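You operate a simulated robot arm through the tools that you are given. There is no shell and no other tool.

The job below is to be done with a simulated robot arm. You get a single attempt, and the scene is never put back.

## Task
Clear the brown hopper's FAULT and feed 3 measures into the green pot.
Fine: switch on till the lamp goes out, then off; gate open, one push of the green key a measure, gate shut, then tray out. The blue hopper, the lid and the other pots stay as they are.

It is judged by the outcome, as a careful person would: the job done as asked, and still so three seconds after it is handed in. It fails if anything else is knocked over, pushed out of place, dropped, spilled or broken. Lids that push on must go on centred and level and be pressed home; caps that screw on are set level and turned clockwise until they are tight.

## Robot
A 7-joint arm with a two-finger parallel gripper, fixed in place. Base frame: the origin is at the foot of the arm, x ahead of it, y to its left, z up. Units: cm, degrees, N and s.
With the tool pointing down near the work surface it reaches from about 10 to 96 cm from the base axis. Its first joint turns from -166.0 to 166.0 degrees. Payload 1.57 kg.
Tool frame: the origin (TCP) lies between the finger pads and is the grasp point; the fingertips stand 3 cm ahead of it; z points along the fingers, y is the line along which they close. The gripper opens to 11 cm. The fingers are 2.4 cm wide and 1.2 cm thick; the gripper's body (4.8 by 11.2 cm) begins 7.8 cm behind the TCP.
Orientation is that of the tool frame in the base frame, as a unit quaternion [x, y, z, w]. With the fingers straight down and closing along the base's y, the tool's x points along the base's -x, its y along +y and its z along -z.

## Interface
- The arm moves only by the tool play_rows. Its argument "steps" is a list of rows, each an object of numbers (a shift or turn left out is 0, a gripper value left out holds the last): "wx", "wy", "wz": the turn, a rotation vector about the tool's x, y, z in degrees; "dx", "dy", "dz": the shift along the tool's x, y, z in cm; "jaw": the gripper command, from -1 (fully open) to 1 (shut), values between in proportion. In form: [{"wx": .., "wy": .., "wz": .., "dx": .., "dy": .., "dz": .., "jaw": ..}, ...]. A call has 1 to 20 rows; each row is the pose to reach, as a shift and turn from the pose commanded when the call began, along the tool's axes at that moment. Rows are played at 5 a second. More than 5 cm and 8.6 degrees between two rows, or a gripper value outside its range, and nothing of the call is played. A pose out of reach is approached as far as the arm can. The call stops where the force on the tool passes 90 N (or 10 N more than at its start, if that is more) or the arm is blocked; 0.2 s more then pass. Each finger travels about 10.8 cm/s and halts on what it meets, pressing with about 26 N; the grip force reading is that of the motor and also rises with nothing between the fingers. The clock runs only during rows and for 0.2 s after the last one: add rows that repeat a pose to give the fingers time. It gives the time, the measured TCP pose, the force on the tool (base axes), the opening and the grip force at its end, in the units of the frame above (readings bear some noise), with the torque about the TCP (base axes, N m) and any sound that the robot's microphone picked up.
- Cameras (640 x 400 px; columns grow to the right, rows downward): "scene" is fixed at [22.81, -64.53, 163.04]; the picture's right is [0.81, -0.59, 0.00], its down [-0.49, -0.67, -0.56] and it looks along [0.33, 0.45, -0.83] (base axes); focal length 308 px, centre (320, 200). "wrist" rides on the gripper at [7, 1.6, -14.1] in the tool frame; the picture's right is [-0.23, 0.97, 0.00], its down [-0.86, -0.20, -0.48] and it looks along [-0.47, -0.11, 0.88] (tool axes); focal length 222 px, centre (320, 200). There is no depth. A picture from a camera that has moved, and an enlarged one, comes with that camera's place and axes in the base frame and with its lens. The place of the scene camera against the robot may be out by one fixed shift of up to 1.2 cm in any direction.
- grab_frame(camera): a new picture of that camera. It takes no simulated time.
- lift_body(by): slides the trunk up (or, below 0, down) by that many cm; the arm rides with it, the base frame stays. It gives what a move gives, with no picture.
- enlarge(camera, box): a new picture of the part [left, top, right, bottom] of that camera's present view, enlarged. It takes no simulated time.
- close_job(): hands the job in; it is judged then, once.

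Nothing tells you positions but the pictures and the camera data. Unless the task says otherwise, let go and move clear before handing in.

The tools are called by a JSON object that holds its "method" and its "body". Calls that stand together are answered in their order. play_rows: Moves the arm, as the interface text tells. Its arguments: {"type":"object","properties":{"steps":{"type":"array","items":{"type":"object","properties":{"wx":{"type":"number"},"wy":{"type":"number"},"wz":{"type":"number"},"dx":{"type":"number"},"dy":{"type":"number"},"dz":{"type":"number"},"jaw":{"type":"number"}}}}},"required":["steps"]} The other tools are called the same way: lift_body (by) slides the trunk up or down; grab_frame (camera) takes a picture; enlarge (camera, box) takes an enlarged picture of a part of a camera's view; close_job () hands the job in.

At the start:

```text
time: 0.0
ee_pos: [34.59, -36.24, 134.28]
ee_rot: [-0.001, 1.0, 0.001, 0.0]
ft_force: [-0.1, 0.1, -0.4]
ft_torque: [0.04, 0.01, -0.01]
finger_gap: 11.0
gripper_force: 0.0
trunk travel left (down, up): [-52.5, 8.5]
```

scene: 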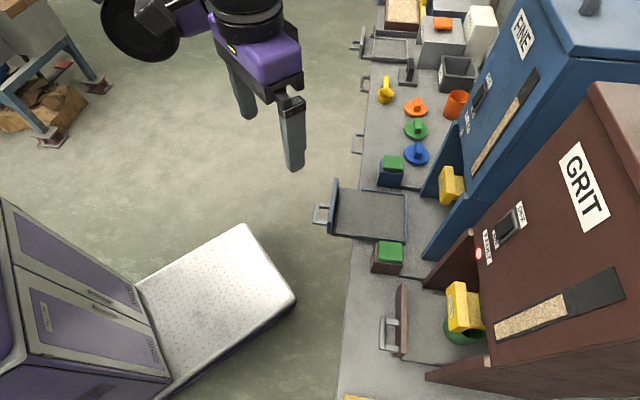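
wrist: 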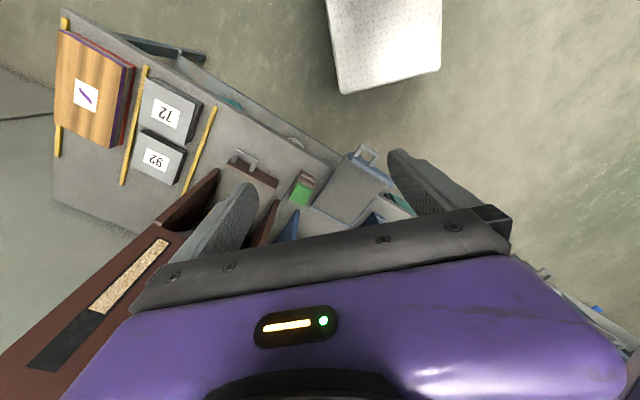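

I see a brown "GRIT" hopper and a blue "FINE" hopper over a bench, with trays, yellow gates and green keys. I'll look closer before moving anything.

{"method": "enlarge", "body": {"camera": "scene", "box": [320, 180, 640, 400]}}

{"method": "enlarge", "body": {"camera": "scene", "box": [440, 180, 560, 260]}}

{"method": "enlarge", "body": {"camera": "scene", "box": [360, 270, 520, 370]}}

{"method": "enlarge", "body": {"camera": "scene", "box": [320, 0, 560, 200]}}

{"method": "enlarge", "body": {"camera": "wrist", "box": [140, 120, 440, 300]}}

```text
1.82 times, centred on (480, 290) of scene
camera zoom: at [22.81, -64.53, 163.04], right [0.81, -0.59, 0.0], down [-0.49, -0.67, -0.56], along [0.33, 0.45, -0.83], focal length 559 px, centre (29, 36)
```

zoom: 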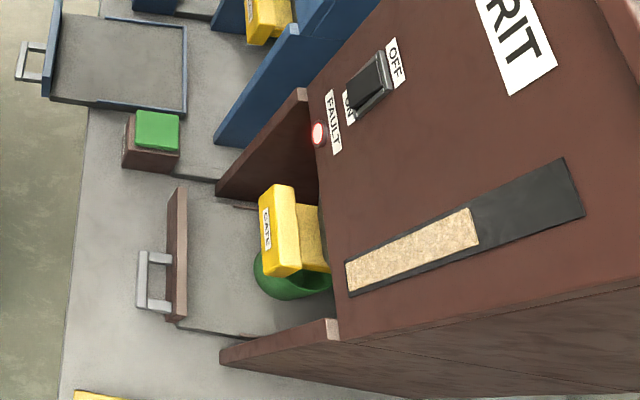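

```text
5.00 times, centred on (500, 220) of scene
camera zoom: at [22.81, -64.53, 163.04], right [0.81, -0.59, 0.0], down [-0.49, -0.67, -0.56], along [0.33, 0.45, -0.83], focal length 1538 px, centre (-580, 100)
```

zoom: 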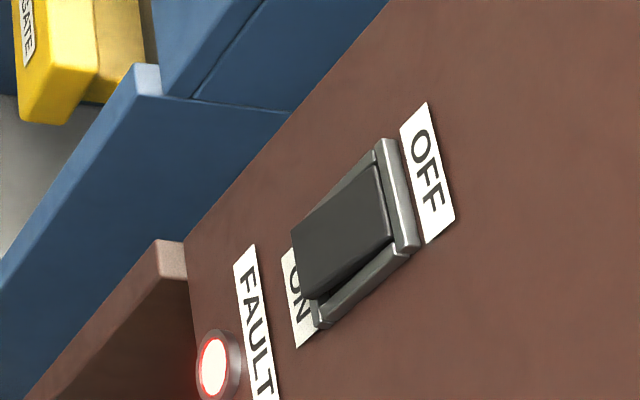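

```text
4.00 times, centred on (440, 320) of scene
camera zoom: at [22.81, -64.53, 163.04], right [0.81, -0.59, 0.0], down [-0.49, -0.67, -0.56], along [0.33, 0.45, -0.83], focal length 1231 px, centre (-160, -280)
```

zoom: 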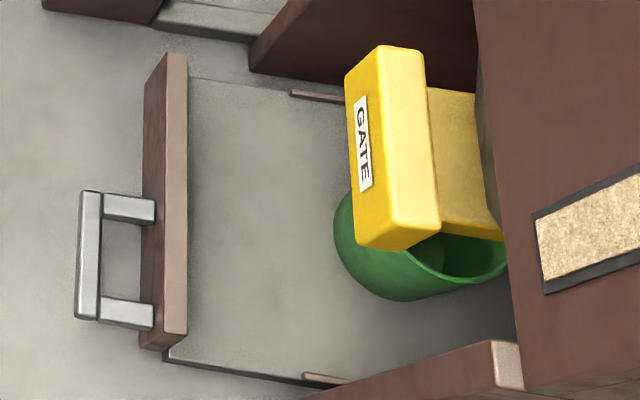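

```text
2.00 times, centred on (440, 100) of scene
camera zoom: at [22.81, -64.53, 163.04], right [0.81, -0.59, 0.0], down [-0.49, -0.67, -0.56], along [0.33, 0.45, -0.83], focal length 615 px, centre (80, 400)
```

zoom: 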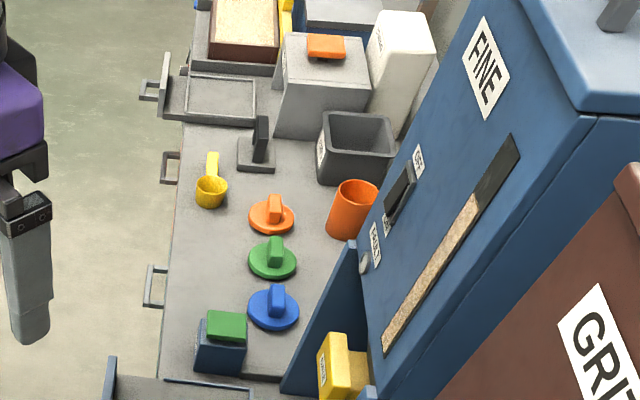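

```text
2.13 times, centred on (290, 210) of wrist
camera zoom: at [27.66, -34.64, 148.37], right [0.23, 0.97, 0.0], down [0.86, -0.2, 0.48], along [0.47, -0.11, -0.88], focal length 474 px, centre (384, 179)
```

zoom: 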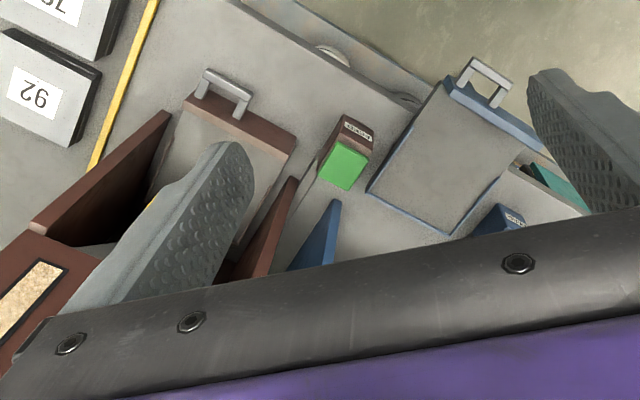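

The bench runs at about 45° to the base axes. The brown tray handle is near (43,-61,81) and the brown hopper's key near (58,-48,86). I'll back away a bit and turn the wrist so the camera can sit above the tool when it points at the hopper.

{"method": "play_rows", "body": {"steps": [{"wz": -8, "dx": 0.6}, {"wz": -16, "dx": 1.2}, {"wz": -24, "dx": 1.8}, {"wz": -32, "dx": 2.4}, {"wz": -40, "dx": 3}, {"wz": -48, "dx": 3.6}, {"wz": -56, "dx": 4.2}, {"wz": -64, "dx": 4.8}, {"wz": -72, "dx": 5.4}, {"wz": -80, "dx": 6}, {"wz": -88, "dx": 6.6}, {"wz": -96, "dx": 7.2}, {"wz": -104, "dx": 7.8}, {"wz": -112, "dx": 8.4}, {"wz": -120, "dx": 9}, {"wz": -128, "dx": 9.6}, {"wz": -135, "dx": 10}]}}

```text
time: 3.6
ee_pos: [24.68, -36.26, 133.84]
ee_rot: [0.925, -0.378, -0.021, -0.001]
ft_force: [-0.3, 0.5, -0.1]
ft_torque: [0.0, -0.01, -0.02]
finger_gap: 11.0
gripper_force: 0.0
trunk travel left (down, up): [-52.5, 8.5]
```

{"method": "play_rows", "body": {"steps": [{"wy": 8}, {"wy": 16}, {"wy": 24}, {"wy": 32}, {"wy": 40}, {"wy": 48}, {"wy": 56}, {"wy": 64}, {"wy": 70}]}}

{"method": "grab_frame", "body": {"camera": "wrist"}}

{"method": "grab_frame", "body": {"camera": "scene"}}

```text
time: 5.3
ee_pos: [32.8, -39.71, 128.33]
ee_rot: [0.84, -0.277, 0.444, 0.146]
ft_force: [0.3, 0.0, -0.5]
ft_torque: [-0.01, 0.0, -0.01]
finger_gap: 11.0
gripper_force: 0.2
out of reach, approached as far as the arm can: row 6, 7, 8
trunk travel left (down, up): [-52.5, 8.5]
stopped in row 8: the arm was blocked; the commanded pose is now the measured one
```

```text
taken
camera wrist: at [25.76, -36.5, 142.07], right [-0.68, -0.71, -0.19], down [-0.59, 0.68, -0.44], along [0.44, -0.19, -0.88], focal length 222 px, centre (320, 200)
```

wrist: 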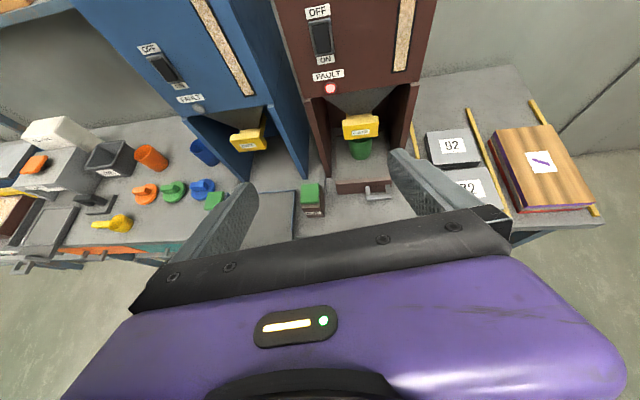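

```text
taken
```

scene: 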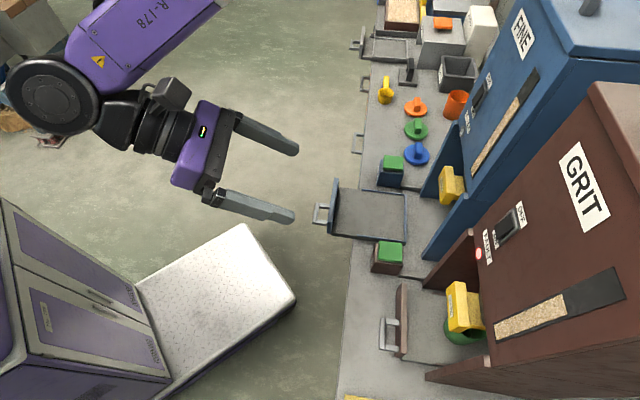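

{"method": "enlarge", "body": {"camera": "wrist", "box": [260, 0, 460, 125]}}

{"method": "enlarge", "body": {"camera": "wrist", "box": [280, 90, 440, 215]}}

{"method": "enlarge", "body": {"camera": "wrist", "box": [90, 20, 290, 145]}}

```text
3.20 times, centred on (360, 62) of wrist
camera zoom: at [25.76, -36.5, 142.07], right [-0.68, -0.71, -0.19], down [-0.59, 0.68, -0.44], along [0.44, -0.19, -0.88], focal length 711 px, centre (192, 640)
```

zoom: 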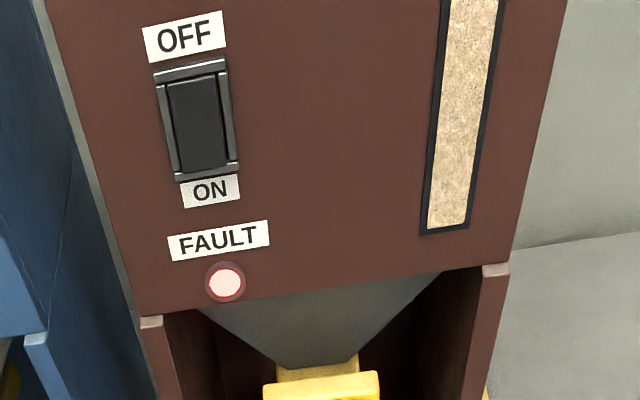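

```text
3.20 times, centred on (360, 152) of wrist
camera zoom: at [25.76, -36.5, 142.07], right [-0.68, -0.71, -0.19], down [-0.59, 0.68, -0.44], along [0.44, -0.19, -0.88], focal length 711 px, centre (192, 352)
```

zoom: 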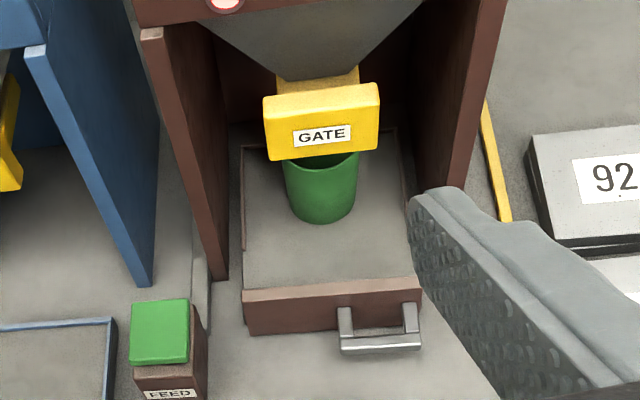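

```text
3.20 times, centred on (190, 82) of wrist
camera zoom: at [25.76, -36.5, 142.07], right [-0.68, -0.71, -0.19], down [-0.59, 0.68, -0.44], along [0.44, -0.19, -0.88], focal length 711 px, centre (736, 576)
```

zoom: 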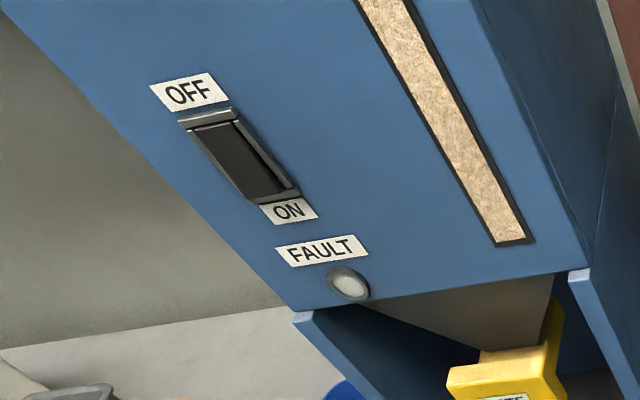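

The wrist camera shows the brown front panel: rocker (OFF at the top, ON at the bottom) with the red FAULT lamp below it, the GATE handle over the green pot, the tray, and the FEED key. I'll line up with the panel and look from closer.

{"method": "play_rows", "body": {"steps": [{"wx": -1.2, "wy": 0.7, "wz": 0.8, "dx": 0.66, "dy": 0.6, "dz": 2.85}, {"wx": -2.4, "wy": 1.5, "wz": 1.6, "dx": 1.33, "dy": 1.2, "dz": 5.7}, {"wx": -3.6, "wy": 2.2, "wz": 2.4, "dx": 2.0, "dy": 1.8, "dz": 8.55}, {"wx": -4.8, "wy": 2.9, "wz": 3.2, "dx": 2.66, "dy": 2.4, "dz": 11.4}, {"wx": -6.0, "wy": 3.7, "wz": 4.1, "dx": 3.33, "dy": 3.0, "dz": 14.25}, {"wx": -7.1, "wy": 4.4, "wz": 4.9, "dx": 4.0, "dy": 3.6, "dz": 17.1}, {"wx": -7.1, "wy": 4.4, "wz": 4.9, "dx": 4.0, "dy": 3.6, "dz": 17.1, "jaw": 1}, {"wx": -7.1, "wy": 4.4, "wz": 4.9, "dx": 4.0, "dy": 3.6, "dz": 17.1, "jaw": 1}, {"wx": -7.1, "wy": 4.4, "wz": 4.9, "dx": 4.0, "dy": 3.6, "dz": 17.1, "jaw": 1}]}}

{"method": "grab_frame", "body": {"camera": "wrist"}}

{"method": "grab_frame", "body": {"camera": "scene"}}

```text
time: 7.3
ee_pos: [44.3, -52.46, 122.02]
ee_rot: [0.799, -0.333, 0.463, 0.189]
ft_force: [0.3, 0.5, 0.0]
ft_torque: [0.02, -0.03, 0.03]
finger_gap: 0.0
gripper_force: 21.2
trunk travel left (down, up): [-52.5, 8.5]
```

```text
taken
camera wrist: at [36.83, -47.37, 135.18], right [-0.77, -0.61, -0.2], down [-0.45, 0.74, -0.5], along [0.46, -0.29, -0.84], focal length 222 px, centre (320, 200)
```

wrist: 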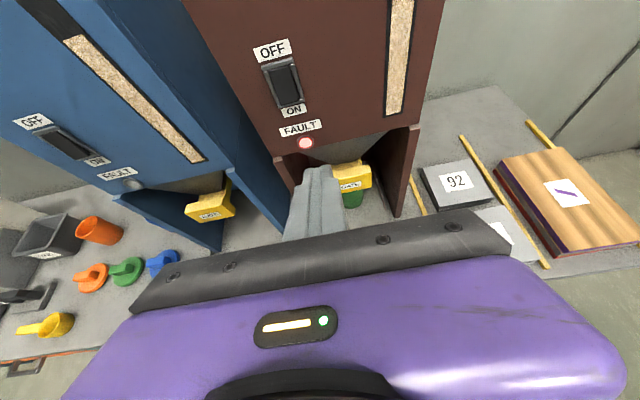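

```text
taken
```

scene: 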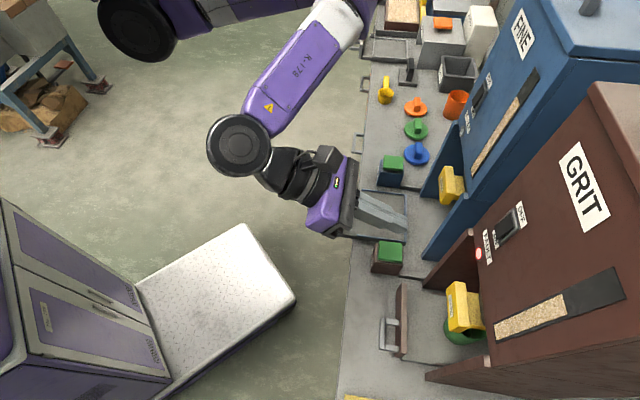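

{"method": "enlarge", "body": {"camera": "wrist", "box": [230, 20, 350, 95]}}

{"method": "enlarge", "body": {"camera": "wrist", "box": [240, 90, 440, 215]}}

```text
5.33 times, centred on (290, 58) of wrist
camera zoom: at [36.83, -47.37, 135.18], right [-0.77, -0.61, -0.2], down [-0.45, 0.74, -0.5], along [0.46, -0.29, -0.84], focal length 1185 px, centre (480, 960)
```

zoom: 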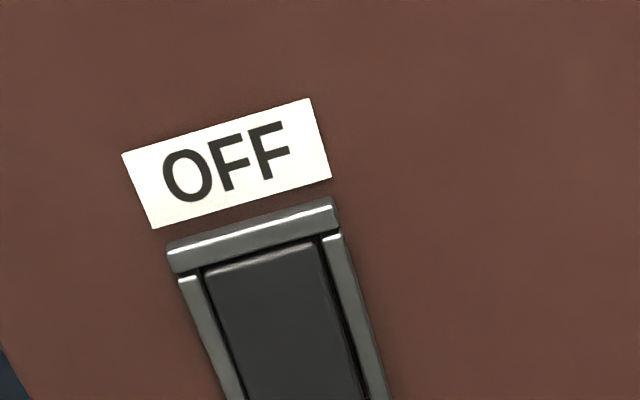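

```text
3.20 times, centred on (340, 152) of wrist
camera zoom: at [36.83, -47.37, 135.18], right [-0.77, -0.61, -0.2], down [-0.45, 0.74, -0.5], along [0.46, -0.29, -0.84], focal length 711 px, centre (256, 352)
```

zoom: 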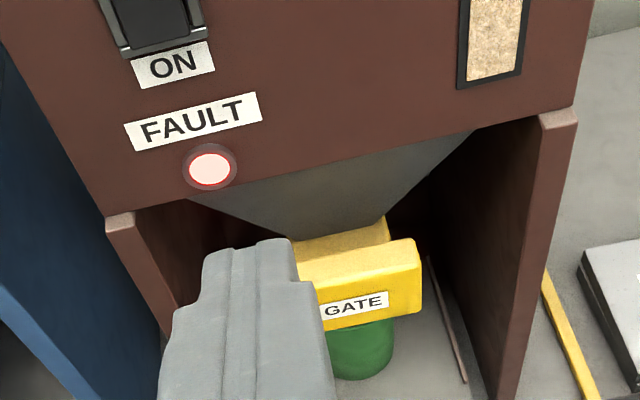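

{"method": "enlarge", "body": {"camera": "wrist", "box": [230, 55, 342, 125]}}

```text
5.71 times, centred on (286, 90) of wrist
camera zoom: at [36.83, -47.37, 135.18], right [-0.77, -0.61, -0.2], down [-0.45, 0.74, -0.5], along [0.46, -0.29, -0.84], focal length 1269 px, centre (514, 829)
```

zoom: 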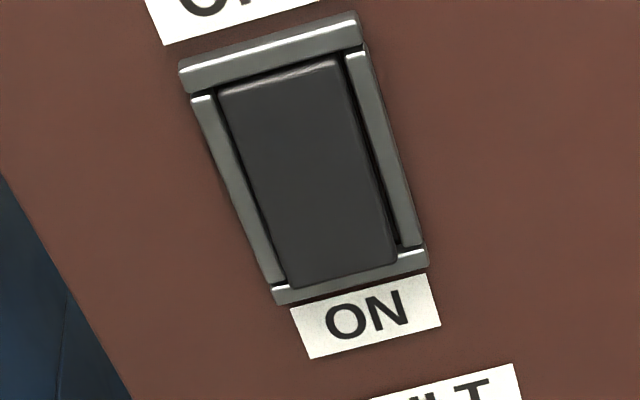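

{"method": "play_rows", "body": {"steps": [{"dx": 0.86, "dy": -0.69, "dz": 2.55}, {"dx": 1.72, "dy": -1.38, "dz": 5.1}, {"dx": 2.59, "dy": -2.08, "dz": 7.66}, {"dx": 3.45, "dy": -2.77, "dz": 10.2}, {"dx": 3.45, "dy": -2.77, "dz": 10.2}]}}

{"method": "grab_frame", "body": {"camera": "wrist"}}

{"method": "enlarge", "body": {"camera": "scene", "box": [400, 160, 560, 260]}}

```text
time: 8.5
ee_pos: [53.41, -57.95, 120.12]
ee_rot: [0.799, -0.332, 0.464, 0.189]
ft_force: [0.6, -0.1, -0.1]
ft_torque: [-0.01, -0.03, 0.03]
finger_gap: 0.02
gripper_force: 20.7
trunk travel left (down, up): [-52.5, 8.5]
```

```text
taken
camera wrist: at [46.12, -52.96, 133.15], right [-0.77, -0.61, -0.2], down [-0.45, 0.74, -0.5], along [0.46, -0.29, -0.84], focal length 222 px, centre (320, 200)
```

wrist: 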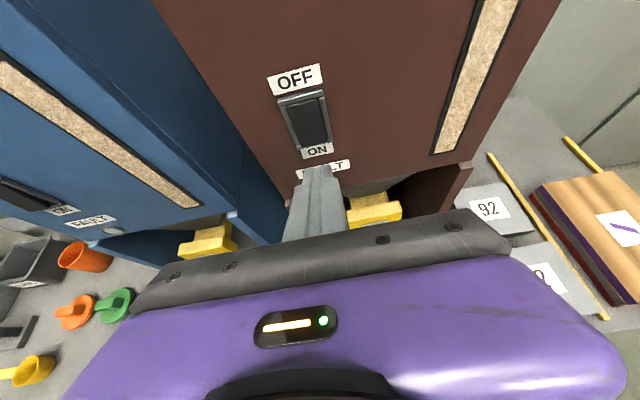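

```text
4.00 times, centred on (480, 210) of scene
camera zoom: at [22.81, -64.53, 163.04], right [0.81, -0.59, 0.0], down [-0.49, -0.67, -0.56], along [0.33, 0.45, -0.83], focal length 1231 px, centre (-320, 160)
```

zoom: 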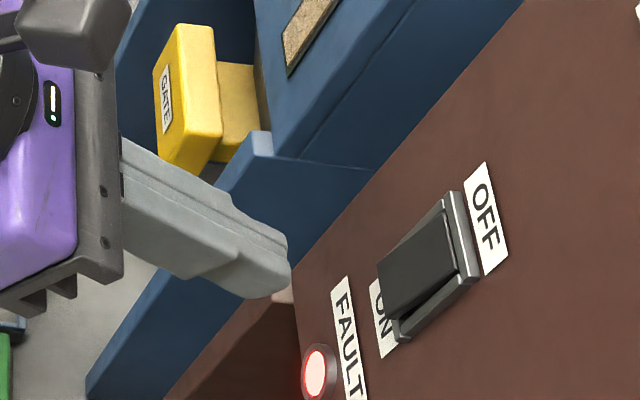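

{"method": "enlarge", "body": {"camera": "wrist", "box": [250, 80, 378, 160]}}

{"method": "enlarge", "body": {"camera": "wrist", "box": [250, 130, 410, 230]}}

```text
5.00 times, centred on (314, 120) of wrist
camera zoom: at [46.12, -52.96, 133.15], right [-0.77, -0.61, -0.2], down [-0.45, 0.74, -0.5], along [0.46, -0.29, -0.84], focal length 1111 px, centre (350, 600)
```

zoom: 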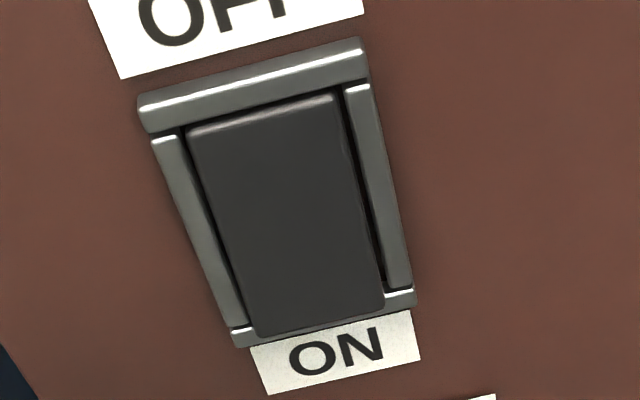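

```text
4.00 times, centred on (330, 180) of wrist
camera zoom: at [46.12, -52.96, 133.15], right [-0.77, -0.61, -0.2], down [-0.45, 0.74, -0.5], along [0.46, -0.29, -0.84], focal length 888 px, centre (280, 280)
```

zoom: 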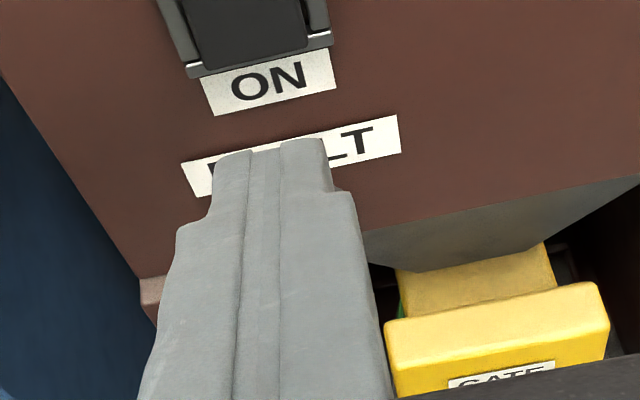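

{"method": "play_rows", "body": {"steps": [{"dx": 0.44, "dy": -0.1, "dz": 1.36}, {"dx": 0.94, "dy": -0.1, "dz": 2.23}, {"dx": 1.14, "dy": -0.1, "dz": 2.58}]}}

{"method": "enlarge", "body": {"camera": "scene", "box": [420, 170, 548, 250]}}

{"method": "enlarge", "body": {"camera": "wrist", "box": [250, 80, 410, 180]}}

```text
time: 9.3
ee_pos: [55.55, -59.82, 119.74]
ee_rot: [0.799, -0.333, 0.463, 0.189]
ft_force: [0.0, 0.5, 0.4]
ft_torque: [0.0, 0.03, 0.02]
finger_gap: 0.0
gripper_force: 21.6
trunk travel left (down, up): [-52.5, 8.5]
```

```text
5.00 times, centred on (484, 210) of scene
camera zoom: at [22.81, -64.53, 163.04], right [0.81, -0.59, 0.0], down [-0.49, -0.67, -0.56], along [0.33, 0.45, -0.83], focal length 1538 px, centre (-500, 150)
```

zoom: 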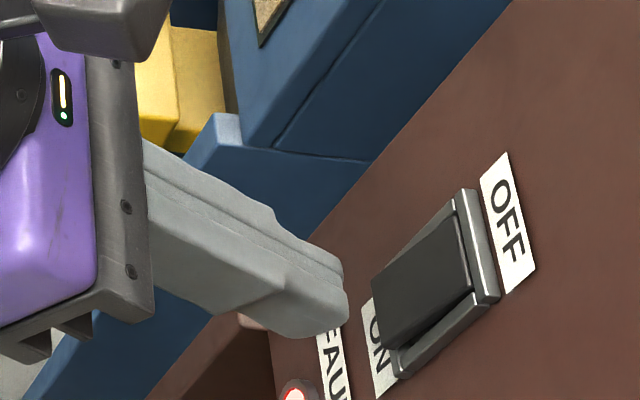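

```text
4.00 times, centred on (330, 130) of wrist
camera zoom: at [48.1, -54.86, 132.8], right [-0.77, -0.61, -0.2], down [-0.45, 0.74, -0.5], along [0.46, -0.29, -0.84], focal length 888 px, centre (280, 480)
```

zoom: 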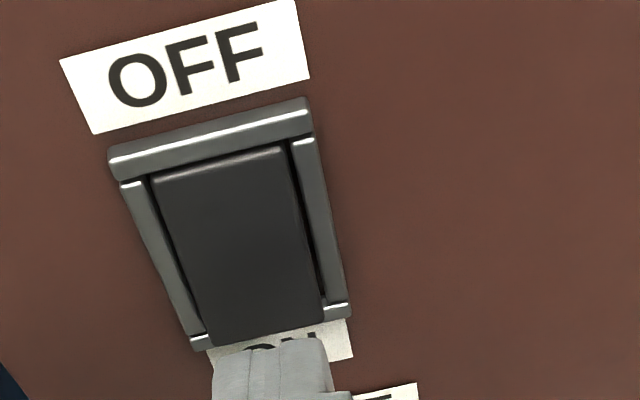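

{"method": "play_rows", "body": {"steps": [{"dx": 0.15, "dz": 0.26}, {"dx": 0.3, "dz": 0.52}, {"dx": 0.45, "dz": 0.78}]}}

{"method": "enlarge", "body": {"camera": "wrist", "box": [250, 80, 410, 180]}}

```text
time: 10.1
ee_pos: [56.24, -60.48, 119.83]
ee_rot: [0.799, -0.332, 0.464, 0.189]
ft_force: [-0.1, 0.2, 0.1]
ft_torque: [-0.02, 0.02, 0.02]
finger_gap: 0.0
gripper_force: 21.2
trunk travel left (down, up): [-52.5, 8.5]
```

```text
4.00 times, centred on (330, 130) of wrist
camera zoom: at [48.76, -55.51, 132.81], right [-0.77, -0.61, -0.2], down [-0.45, 0.74, -0.5], along [0.45, -0.29, -0.84], focal length 888 px, centre (280, 480)
```

zoom: 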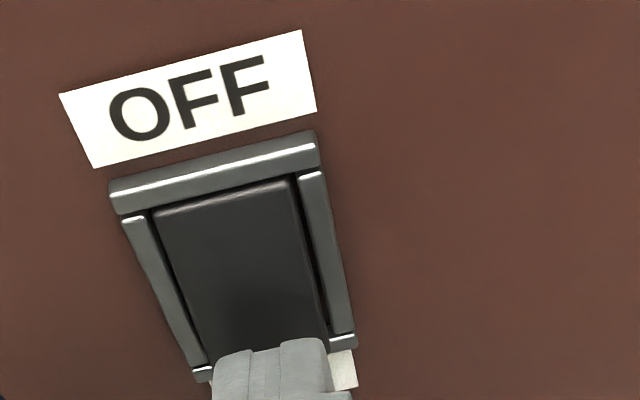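

{"method": "play_rows", "body": {"steps": [{"dx": 0.1, "dz": 0.17}, {"dx": 0.2, "dz": 0.35}, {"dx": 0.3, "dz": 0.52}]}}

{"method": "enlarge", "body": {"camera": "wrist", "box": [250, 80, 410, 180]}}

{"method": "enlarge", "body": {"camera": "scene", "box": [420, 170, 548, 250]}}

```text
time: 10.9
ee_pos: [56.5, -60.91, 119.64]
ee_rot: [0.799, -0.332, 0.464, 0.189]
ft_force: [-0.8, 2.4, -2.3]
ft_torque: [0.06, 0.01, 0.03]
finger_gap: 0.01
gripper_force: 21.7
trunk travel left (down, up): [-52.5, 8.5]
```

```text
4.00 times, centred on (330, 130) of wrist
camera zoom: at [49.15, -55.9, 132.77], right [-0.77, -0.61, -0.2], down [-0.45, 0.74, -0.5], along [0.45, -0.29, -0.84], focal length 888 px, centre (280, 480)
```

zoom: 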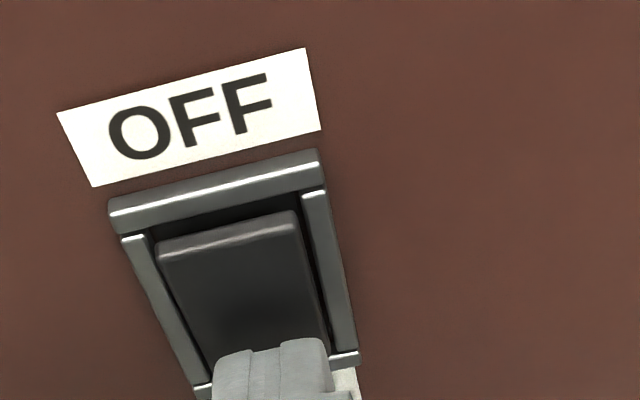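

```text
5.00 times, centred on (484, 210) of scene
camera zoom: at [22.81, -64.53, 163.04], right [0.81, -0.59, 0.0], down [-0.49, -0.67, -0.56], along [0.33, 0.45, -0.83], focal length 1538 px, centre (-500, 150)
```

zoom: 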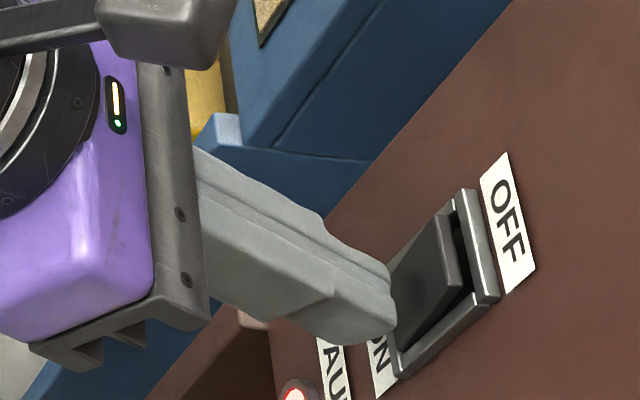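

{"method": "play_rows", "body": {"steps": [{"dx": 0.1, "dz": 0.17}, {"dx": 0.2, "dz": 0.35}]}}

{"method": "enlarge", "body": {"camera": "wrist", "box": [250, 80, 410, 180]}}

{"method": "enlarge", "body": {"camera": "scene", "box": [420, 170, 548, 250]}}

```text
time: 11.5
ee_pos: [56.56, -60.84, 119.6]
ee_rot: [0.798, -0.334, 0.464, 0.189]
ft_force: [-27.3, 45.8, 4.2]
ft_torque: [-0.16, 0.32, 0.38]
finger_gap: 0.0
gripper_force: 21.3
trunk travel left (down, up): [-52.5, 8.5]
```

```text
4.00 times, centred on (330, 130) of wrist
camera zoom: at [49.18, -55.91, 132.79], right [-0.77, -0.61, -0.2], down [-0.45, 0.74, -0.5], along [0.45, -0.29, -0.84], focal length 888 px, centre (280, 480)
```

zoom: 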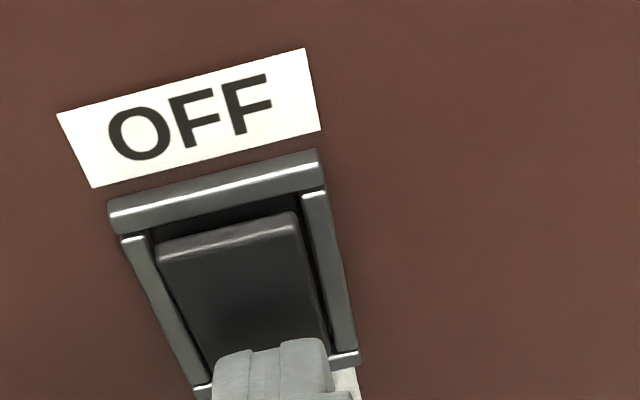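

```text
5.00 times, centred on (484, 210) of scene
camera zoom: at [22.81, -64.53, 163.04], right [0.81, -0.59, 0.0], down [-0.49, -0.67, -0.56], along [0.33, 0.45, -0.83], focal length 1538 px, centre (-500, 150)
```

zoom: 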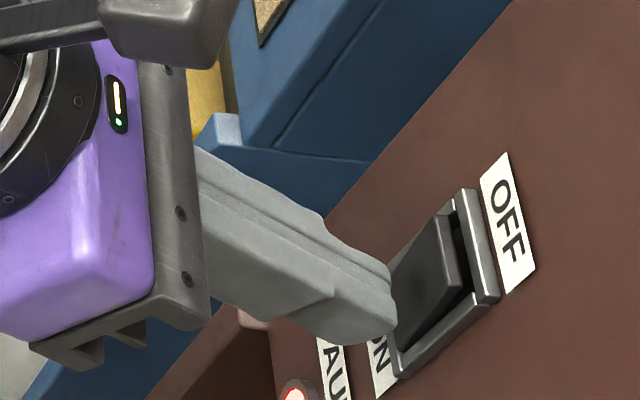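

The rocker is pushed to its stop at ON. I'll back off a little and watch the lamp.

{"method": "play_rows", "body": {"steps": [{"dx": -0.2, "dz": -0.35}, {"dx": -1.0, "dz": -1.73}, {"dx": -2.0, "dz": -3.46}]}}

{"method": "enlarge", "body": {"camera": "wrist", "box": [230, 60, 390, 160]}}

{"method": "enlarge", "body": {"camera": "scene", "box": [430, 180, 558, 260]}}

```text
time: 12.3
ee_pos: [54.05, -58.43, 119.73]
ee_rot: [0.798, -0.333, 0.465, 0.19]
ft_force: [0.6, 0.0, -0.7]
ft_torque: [-0.02, 0.0, -0.02]
finger_gap: 0.04
gripper_force: 21.5
trunk travel left (down, up): [-52.5, 8.5]
```

```text
4.00 times, centred on (310, 110) of wrist
camera zoom: at [46.61, -53.41, 132.84], right [-0.77, -0.61, -0.2], down [-0.45, 0.74, -0.5], along [0.46, -0.29, -0.84], focal length 888 px, centre (360, 560)
```

zoom: 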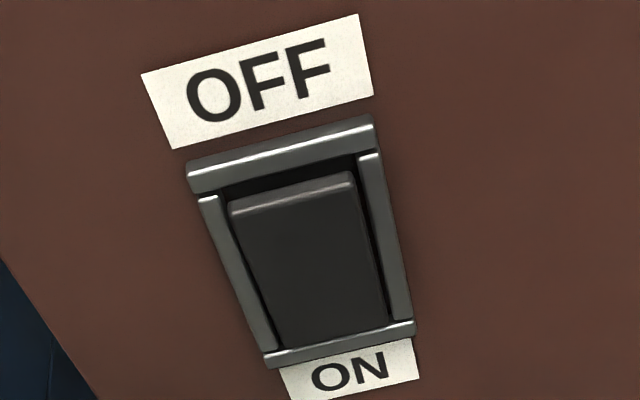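

```text
5.00 times, centred on (494, 220) of scene
camera zoom: at [22.81, -64.53, 163.04], right [0.81, -0.59, 0.0], down [-0.49, -0.67, -0.56], along [0.33, 0.45, -0.83], focal length 1538 px, centre (-550, 100)
```

zoom: 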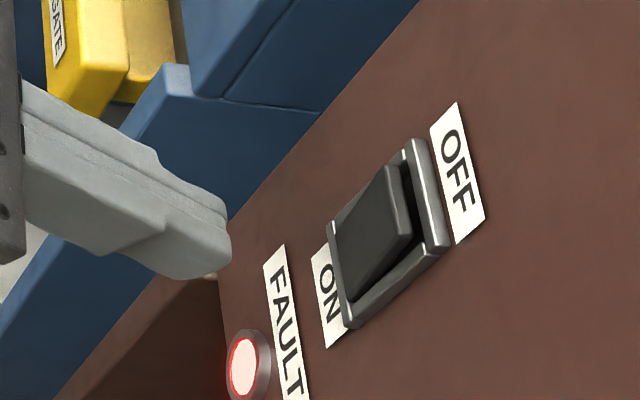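

The rocker stays at ON and the lamp is still lit. I'll rise to the OFF end's height and wait, checking the lamp.

{"method": "play_rows", "body": {"steps": [{"dx": 1.25, "dz": -0.72}, {"dx": 2.5, "dz": -1.45}, {"dx": 2.5, "dz": -1.45}]}}

{"method": "enlarge", "body": {"camera": "scene", "box": [430, 180, 558, 260]}}

{"method": "enlarge", "body": {"camera": "wrist", "box": [230, 60, 390, 160]}}

```text
time: 13.1
ee_pos: [54.07, -58.32, 122.6]
ee_rot: [0.799, -0.333, 0.463, 0.188]
ft_force: [0.7, 0.6, 0.7]
ft_torque: [0.03, -0.01, 0.0]
finger_gap: 0.0
gripper_force: 21.0
trunk travel left (down, up): [-52.5, 8.5]
```

```text
5.00 times, centred on (494, 220) of scene
camera zoom: at [22.81, -64.53, 163.04], right [0.81, -0.59, 0.0], down [-0.49, -0.67, -0.56], along [0.33, 0.45, -0.83], focal length 1538 px, centre (-550, 100)
```

zoom: 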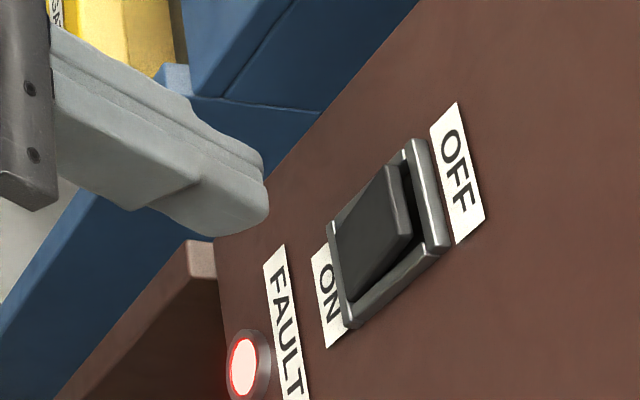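

```text
4.00 times, centred on (310, 110) of wrist
camera zoom: at [46.58, -53.34, 135.69], right [-0.77, -0.61, -0.2], down [-0.45, 0.74, -0.5], along [0.45, -0.29, -0.84], focal length 888 px, centre (360, 560)
```

zoom: 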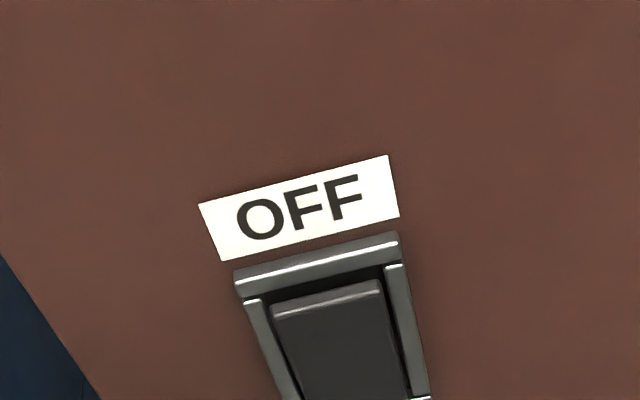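

{"method": "play_rows", "body": {"steps": [{}, {}, {}, {}, {}]}}

{"method": "enlarge", "body": {"camera": "scene", "box": [430, 180, 558, 260]}}

```text
time: 14.3
ee_pos: [54.12, -58.33, 122.62]
ee_rot: [0.799, -0.333, 0.464, 0.188]
ft_force: [0.6, 0.0, 0.6]
ft_torque: [0.01, -0.01, 0.0]
finger_gap: 0.01
gripper_force: 21.3
trunk travel left (down, up): [-52.5, 8.5]
```

```text
5.00 times, centred on (494, 220) of scene
camera zoom: at [22.81, -64.53, 163.04], right [0.81, -0.59, 0.0], down [-0.49, -0.67, -0.56], along [0.33, 0.45, -0.83], focal length 1538 px, centre (-550, 100)
```

zoom: 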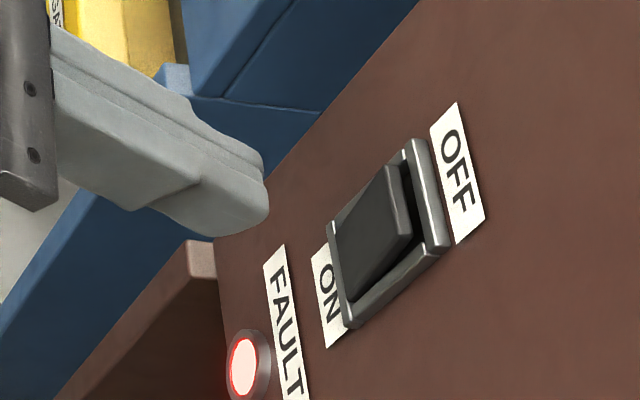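

{"method": "play_rows", "body": {"steps": [{}, {}, {}, {}, {}]}}

{"method": "enlarge", "body": {"camera": "scene", "box": [430, 180, 558, 260]}}

```text
time: 15.5
ee_pos: [54.03, -58.38, 122.67]
ee_rot: [0.799, -0.333, 0.463, 0.189]
ft_force: [-0.4, -0.3, 0.2]
ft_torque: [-0.01, 0.0, 0.01]
finger_gap: 0.0
gripper_force: 21.0
trunk travel left (down, up): [-52.5, 8.5]
```

```text
5.00 times, centred on (494, 220) of scene
camera zoom: at [22.81, -64.53, 163.04], right [0.81, -0.59, 0.0], down [-0.49, -0.67, -0.56], along [0.33, 0.45, -0.83], focal length 1538 px, centre (-550, 100)
```

zoom: 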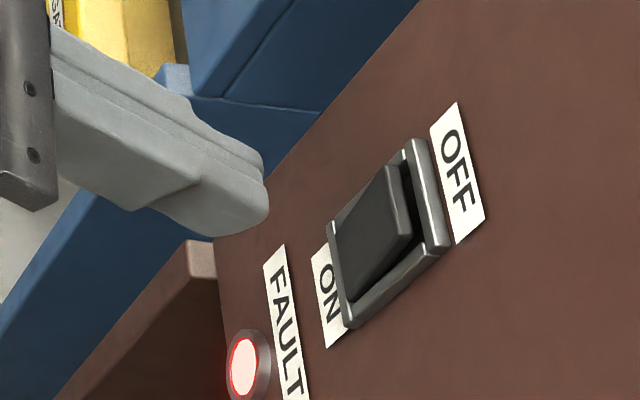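

{"method": "play_rows", "body": {"steps": [{"dx": 0.4, "dz": 0.3}, {"dx": 0.72, "dz": 0.74}, {"dx": 0.72, "dz": 0.74}, {"dx": 0.72, "dz": 0.74}, {"dx": 0.72, "dz": 0.74}, {"dx": 0.72, "dz": 0.74}, {"dx": 0.72, "dz": 0.74}]}}

{"method": "enlarge", "body": {"camera": "scene", "box": [430, 180, 558, 260]}}

{"method": "enlarge", "body": {"camera": "wrist", "box": [230, 80, 390, 180]}}

```text
time: 17.1
ee_pos: [54.77, -59.07, 122.92]
ee_rot: [0.799, -0.333, 0.464, 0.188]
ft_force: [0.4, 0.3, 0.8]
ft_torque: [-0.03, 0.0, -0.01]
finger_gap: 0.0
gripper_force: 21.4
trunk travel left (down, up): [-52.5, 8.5]
```

```text
5.00 times, centred on (494, 220) of scene
camera zoom: at [22.81, -64.53, 163.04], right [0.81, -0.59, 0.0], down [-0.49, -0.67, -0.56], along [0.33, 0.45, -0.83], focal length 1538 px, centre (-550, 100)
```

zoom: 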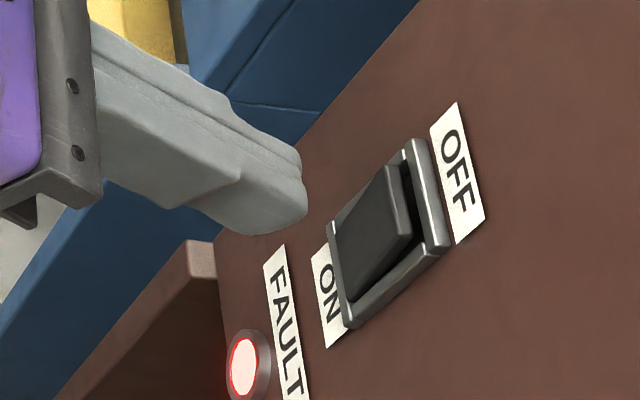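

```text
4.00 times, centred on (310, 130) of wrist
camera zoom: at [47.34, -54.02, 135.96], right [-0.77, -0.61, -0.2], down [-0.45, 0.74, -0.5], along [0.45, -0.29, -0.84], focal length 888 px, centre (360, 480)
```

zoom: 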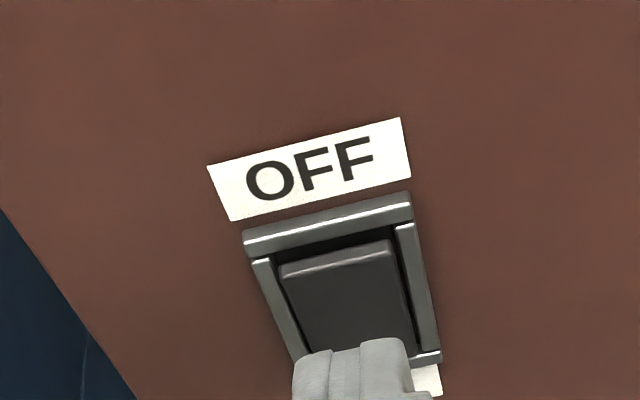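

{"method": "play_rows", "body": {"steps": [{}, {}, {}, {}, {}, {}, {}, {}]}}

{"method": "enlarge", "body": {"camera": "scene", "box": [430, 180, 558, 260]}}

```text
time: 18.9
ee_pos: [54.73, -58.94, 122.88]
ee_rot: [0.8, -0.332, 0.463, 0.188]
ft_force: [-0.3, 0.2, 0.5]
ft_torque: [-0.02, -0.03, 0.01]
finger_gap: 0.01
gripper_force: 21.7
trunk travel left (down, up): [-52.5, 8.5]
```

```text
5.00 times, centred on (494, 220) of scene
camera zoom: at [22.81, -64.53, 163.04], right [0.81, -0.59, 0.0], down [-0.49, -0.67, -0.56], along [0.33, 0.45, -0.83], focal length 1538 px, centre (-550, 100)
```

zoom: 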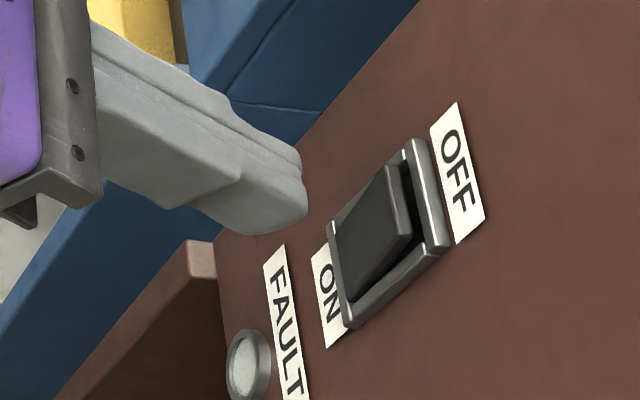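

The lamp has gone out. Now I'll press the OFF end.

{"method": "play_rows", "body": {"steps": [{"dx": 0.2, "dz": 0.35}, {"dx": 0.4, "dz": 0.69}, {"dx": 0.55, "dz": 0.95}, {"dx": 0.7, "dz": 1.21}]}}

{"method": "enlarge", "body": {"camera": "wrist", "box": [230, 80, 390, 180]}}

{"method": "enlarge", "body": {"camera": "scene", "box": [430, 180, 558, 260]}}

```text
time: 19.9
ee_pos: [55.58, -60.07, 122.79]
ee_rot: [0.799, -0.333, 0.463, 0.189]
ft_force: [0.9, 0.1, 2.1]
ft_torque: [-0.04, -0.03, 0.0]
finger_gap: 0.0
gripper_force: 21.8
trunk travel left (down, up): [-52.5, 8.5]
```

```text
4.00 times, centred on (310, 130) of wrist
camera zoom: at [48.27, -55.07, 135.96], right [-0.77, -0.61, -0.2], down [-0.45, 0.74, -0.5], along [0.45, -0.29, -0.84], focal length 888 px, centre (360, 480)
```

zoom: 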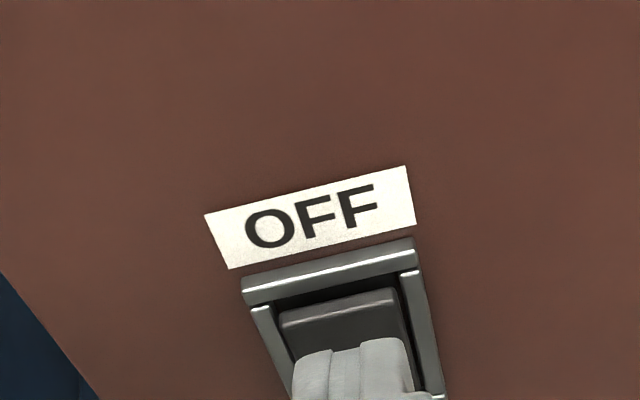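

```text
5.00 times, centred on (494, 220) of scene
camera zoom: at [22.81, -64.53, 163.04], right [0.81, -0.59, 0.0], down [-0.49, -0.67, -0.56], along [0.33, 0.45, -0.83], focal length 1538 px, centre (-550, 100)
```

zoom: 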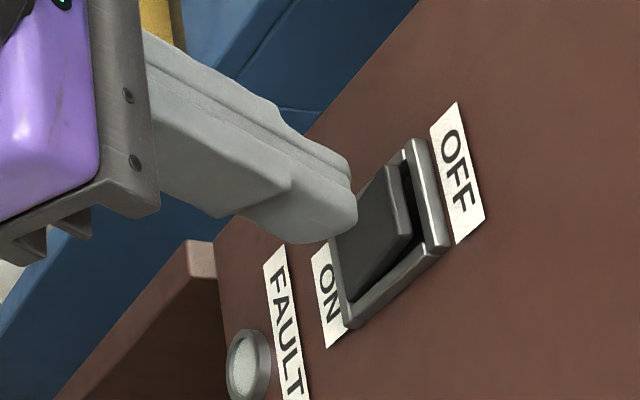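

{"method": "play_rows", "body": {"steps": [{"dx": 0.12, "dz": 0.2}, {"dx": 0.24, "dz": 0.4}, {"dx": 0.36, "dz": 0.6}]}}

{"method": "enlarge", "body": {"camera": "wrist", "box": [230, 80, 390, 180]}}

{"method": "enlarge", "body": {"camera": "scene", "box": [430, 180, 558, 260]}}

```text
time: 20.7
ee_pos: [56.19, -60.68, 122.89]
ee_rot: [0.799, -0.333, 0.464, 0.189]
ft_force: [-0.1, -0.3, -0.4]
ft_torque: [-0.02, -0.04, 0.03]
finger_gap: 0.03
gripper_force: 21.3
trunk travel left (down, up): [-52.5, 8.5]
```

```text
4.00 times, centred on (310, 130) of wrist
camera zoom: at [48.82, -55.55, 135.91], right [-0.77, -0.61, -0.2], down [-0.45, 0.74, -0.5], along [0.45, -0.29, -0.84], focal length 888 px, centre (360, 480)
```

zoom: 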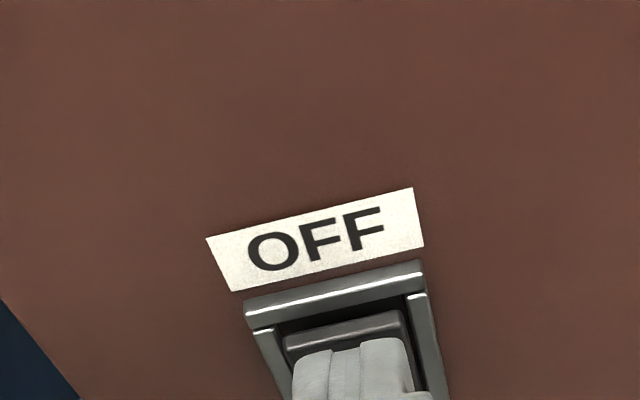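

```text
5.00 times, centred on (494, 220) of scene
camera zoom: at [22.81, -64.53, 163.04], right [0.81, -0.59, 0.0], down [-0.49, -0.67, -0.56], along [0.33, 0.45, -0.83], focal length 1538 px, centre (-550, 100)
```

zoom: 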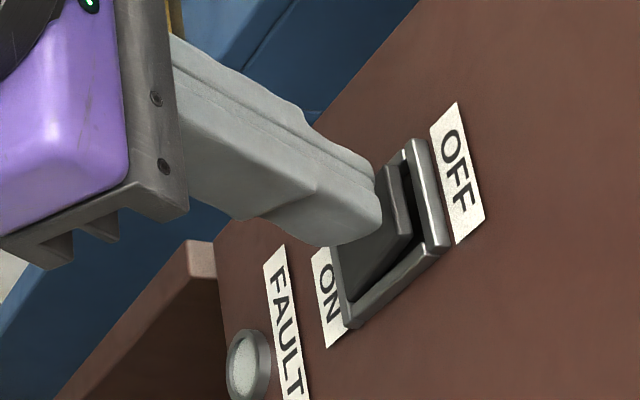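

{"method": "play_rows", "body": {"steps": [{"dx": 0.1, "dz": 0.17}, {"dx": 0.2, "dz": 0.35}, {"dx": 0.3, "dz": 0.52}, {"dx": 0.4, "dz": 0.69}]}}

{"method": "enlarge", "body": {"camera": "wrist", "box": [230, 80, 390, 180]}}

{"method": "enlarge", "body": {"camera": "scene", "box": [430, 180, 558, 260]}}

```text
time: 21.7
ee_pos: [56.71, -61.15, 122.82]
ee_rot: [0.799, -0.333, 0.464, 0.189]
ft_force: [-5.9, 10.5, 1.4]
ft_torque: [0.02, 0.03, 0.07]
finger_gap: 0.0
gripper_force: 21.8
trunk travel left (down, up): [-52.5, 8.5]
```

```text
4.00 times, centred on (310, 130) of wrist
camera zoom: at [49.35, -56.1, 135.94], right [-0.77, -0.61, -0.2], down [-0.45, 0.74, -0.5], along [0.46, -0.29, -0.84], focal length 888 px, centre (360, 480)
```

zoom: 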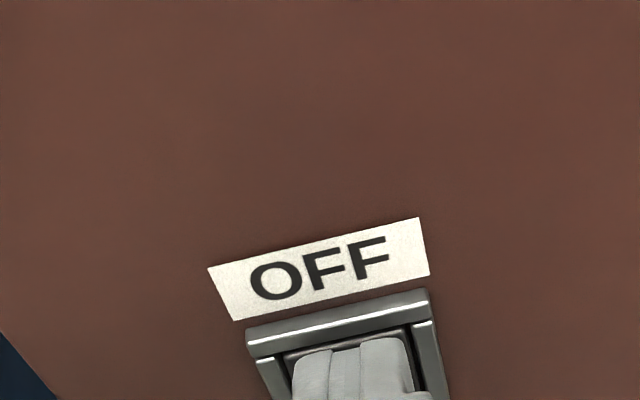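

```text
5.00 times, centred on (494, 220) of scene
camera zoom: at [22.81, -64.53, 163.04], right [0.81, -0.59, 0.0], down [-0.49, -0.67, -0.56], along [0.33, 0.45, -0.83], focal length 1538 px, centre (-550, 100)
```

zoom: 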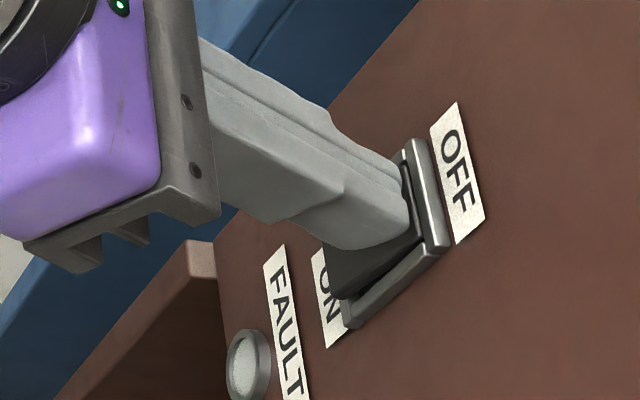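

{"method": "play_rows", "body": {"steps": [{"dx": -0.5, "dz": -0.87}, {"dx": -1.5, "dz": -2.6}, {"dx": -3.0, "dz": -5.2}, {"dx": -4.5, "dz": -7.8}]}}

{"method": "enlarge", "body": {"camera": "scene", "box": [430, 180, 558, 260]}}

{"method": "grab_frame", "body": {"camera": "wrist"}}

{"method": "grab_frame", "body": {"camera": "scene"}}

```text
time: 22.7
ee_pos: [50.49, -54.87, 122.85]
ee_rot: [0.799, -0.332, 0.464, 0.188]
ft_force: [0.1, 0.0, 0.0]
ft_torque: [0.0, -0.01, 0.0]
finger_gap: 0.02
gripper_force: 21.2
trunk travel left (down, up): [-52.5, 8.5]
```

```text
5.00 times, centred on (494, 220) of scene
camera zoom: at [22.81, -64.53, 163.04], right [0.81, -0.59, 0.0], down [-0.49, -0.67, -0.56], along [0.33, 0.45, -0.83], focal length 1538 px, centre (-550, 100)
```

zoom: 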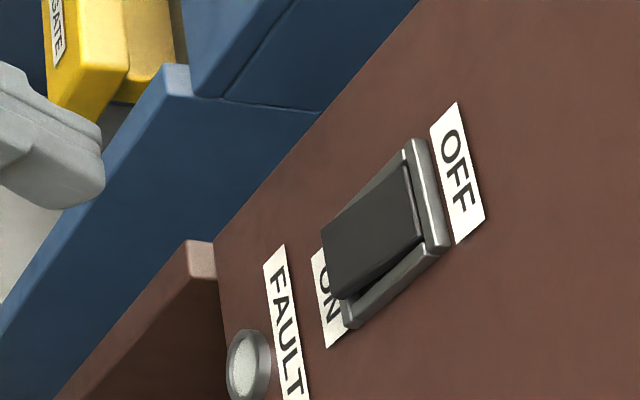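

```text
taken
camera wrist: at [43.19, -49.86, 135.89], right [-0.77, -0.61, -0.2], down [-0.45, 0.74, -0.5], along [0.46, -0.29, -0.84], focal length 222 px, centre (320, 200)
```

wrist: 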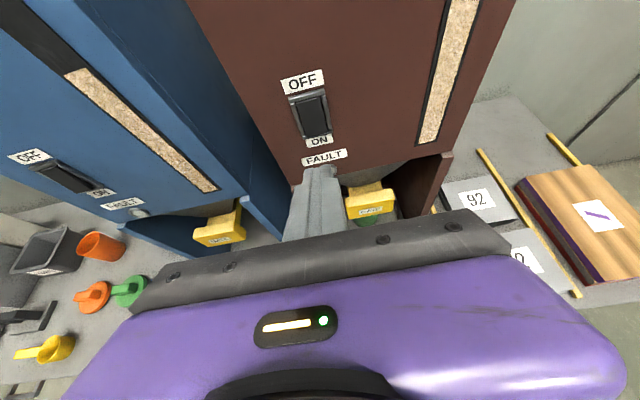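

```text
taken
```

scene: 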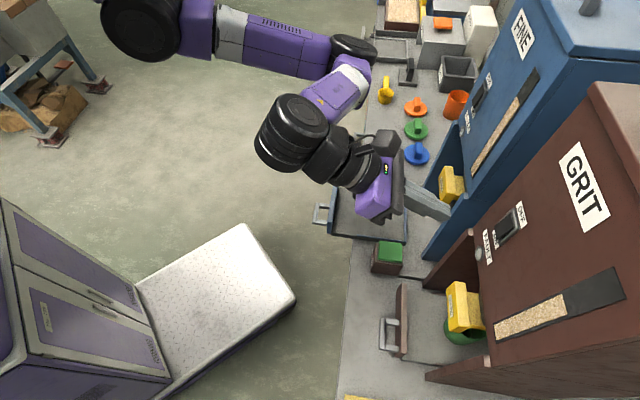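

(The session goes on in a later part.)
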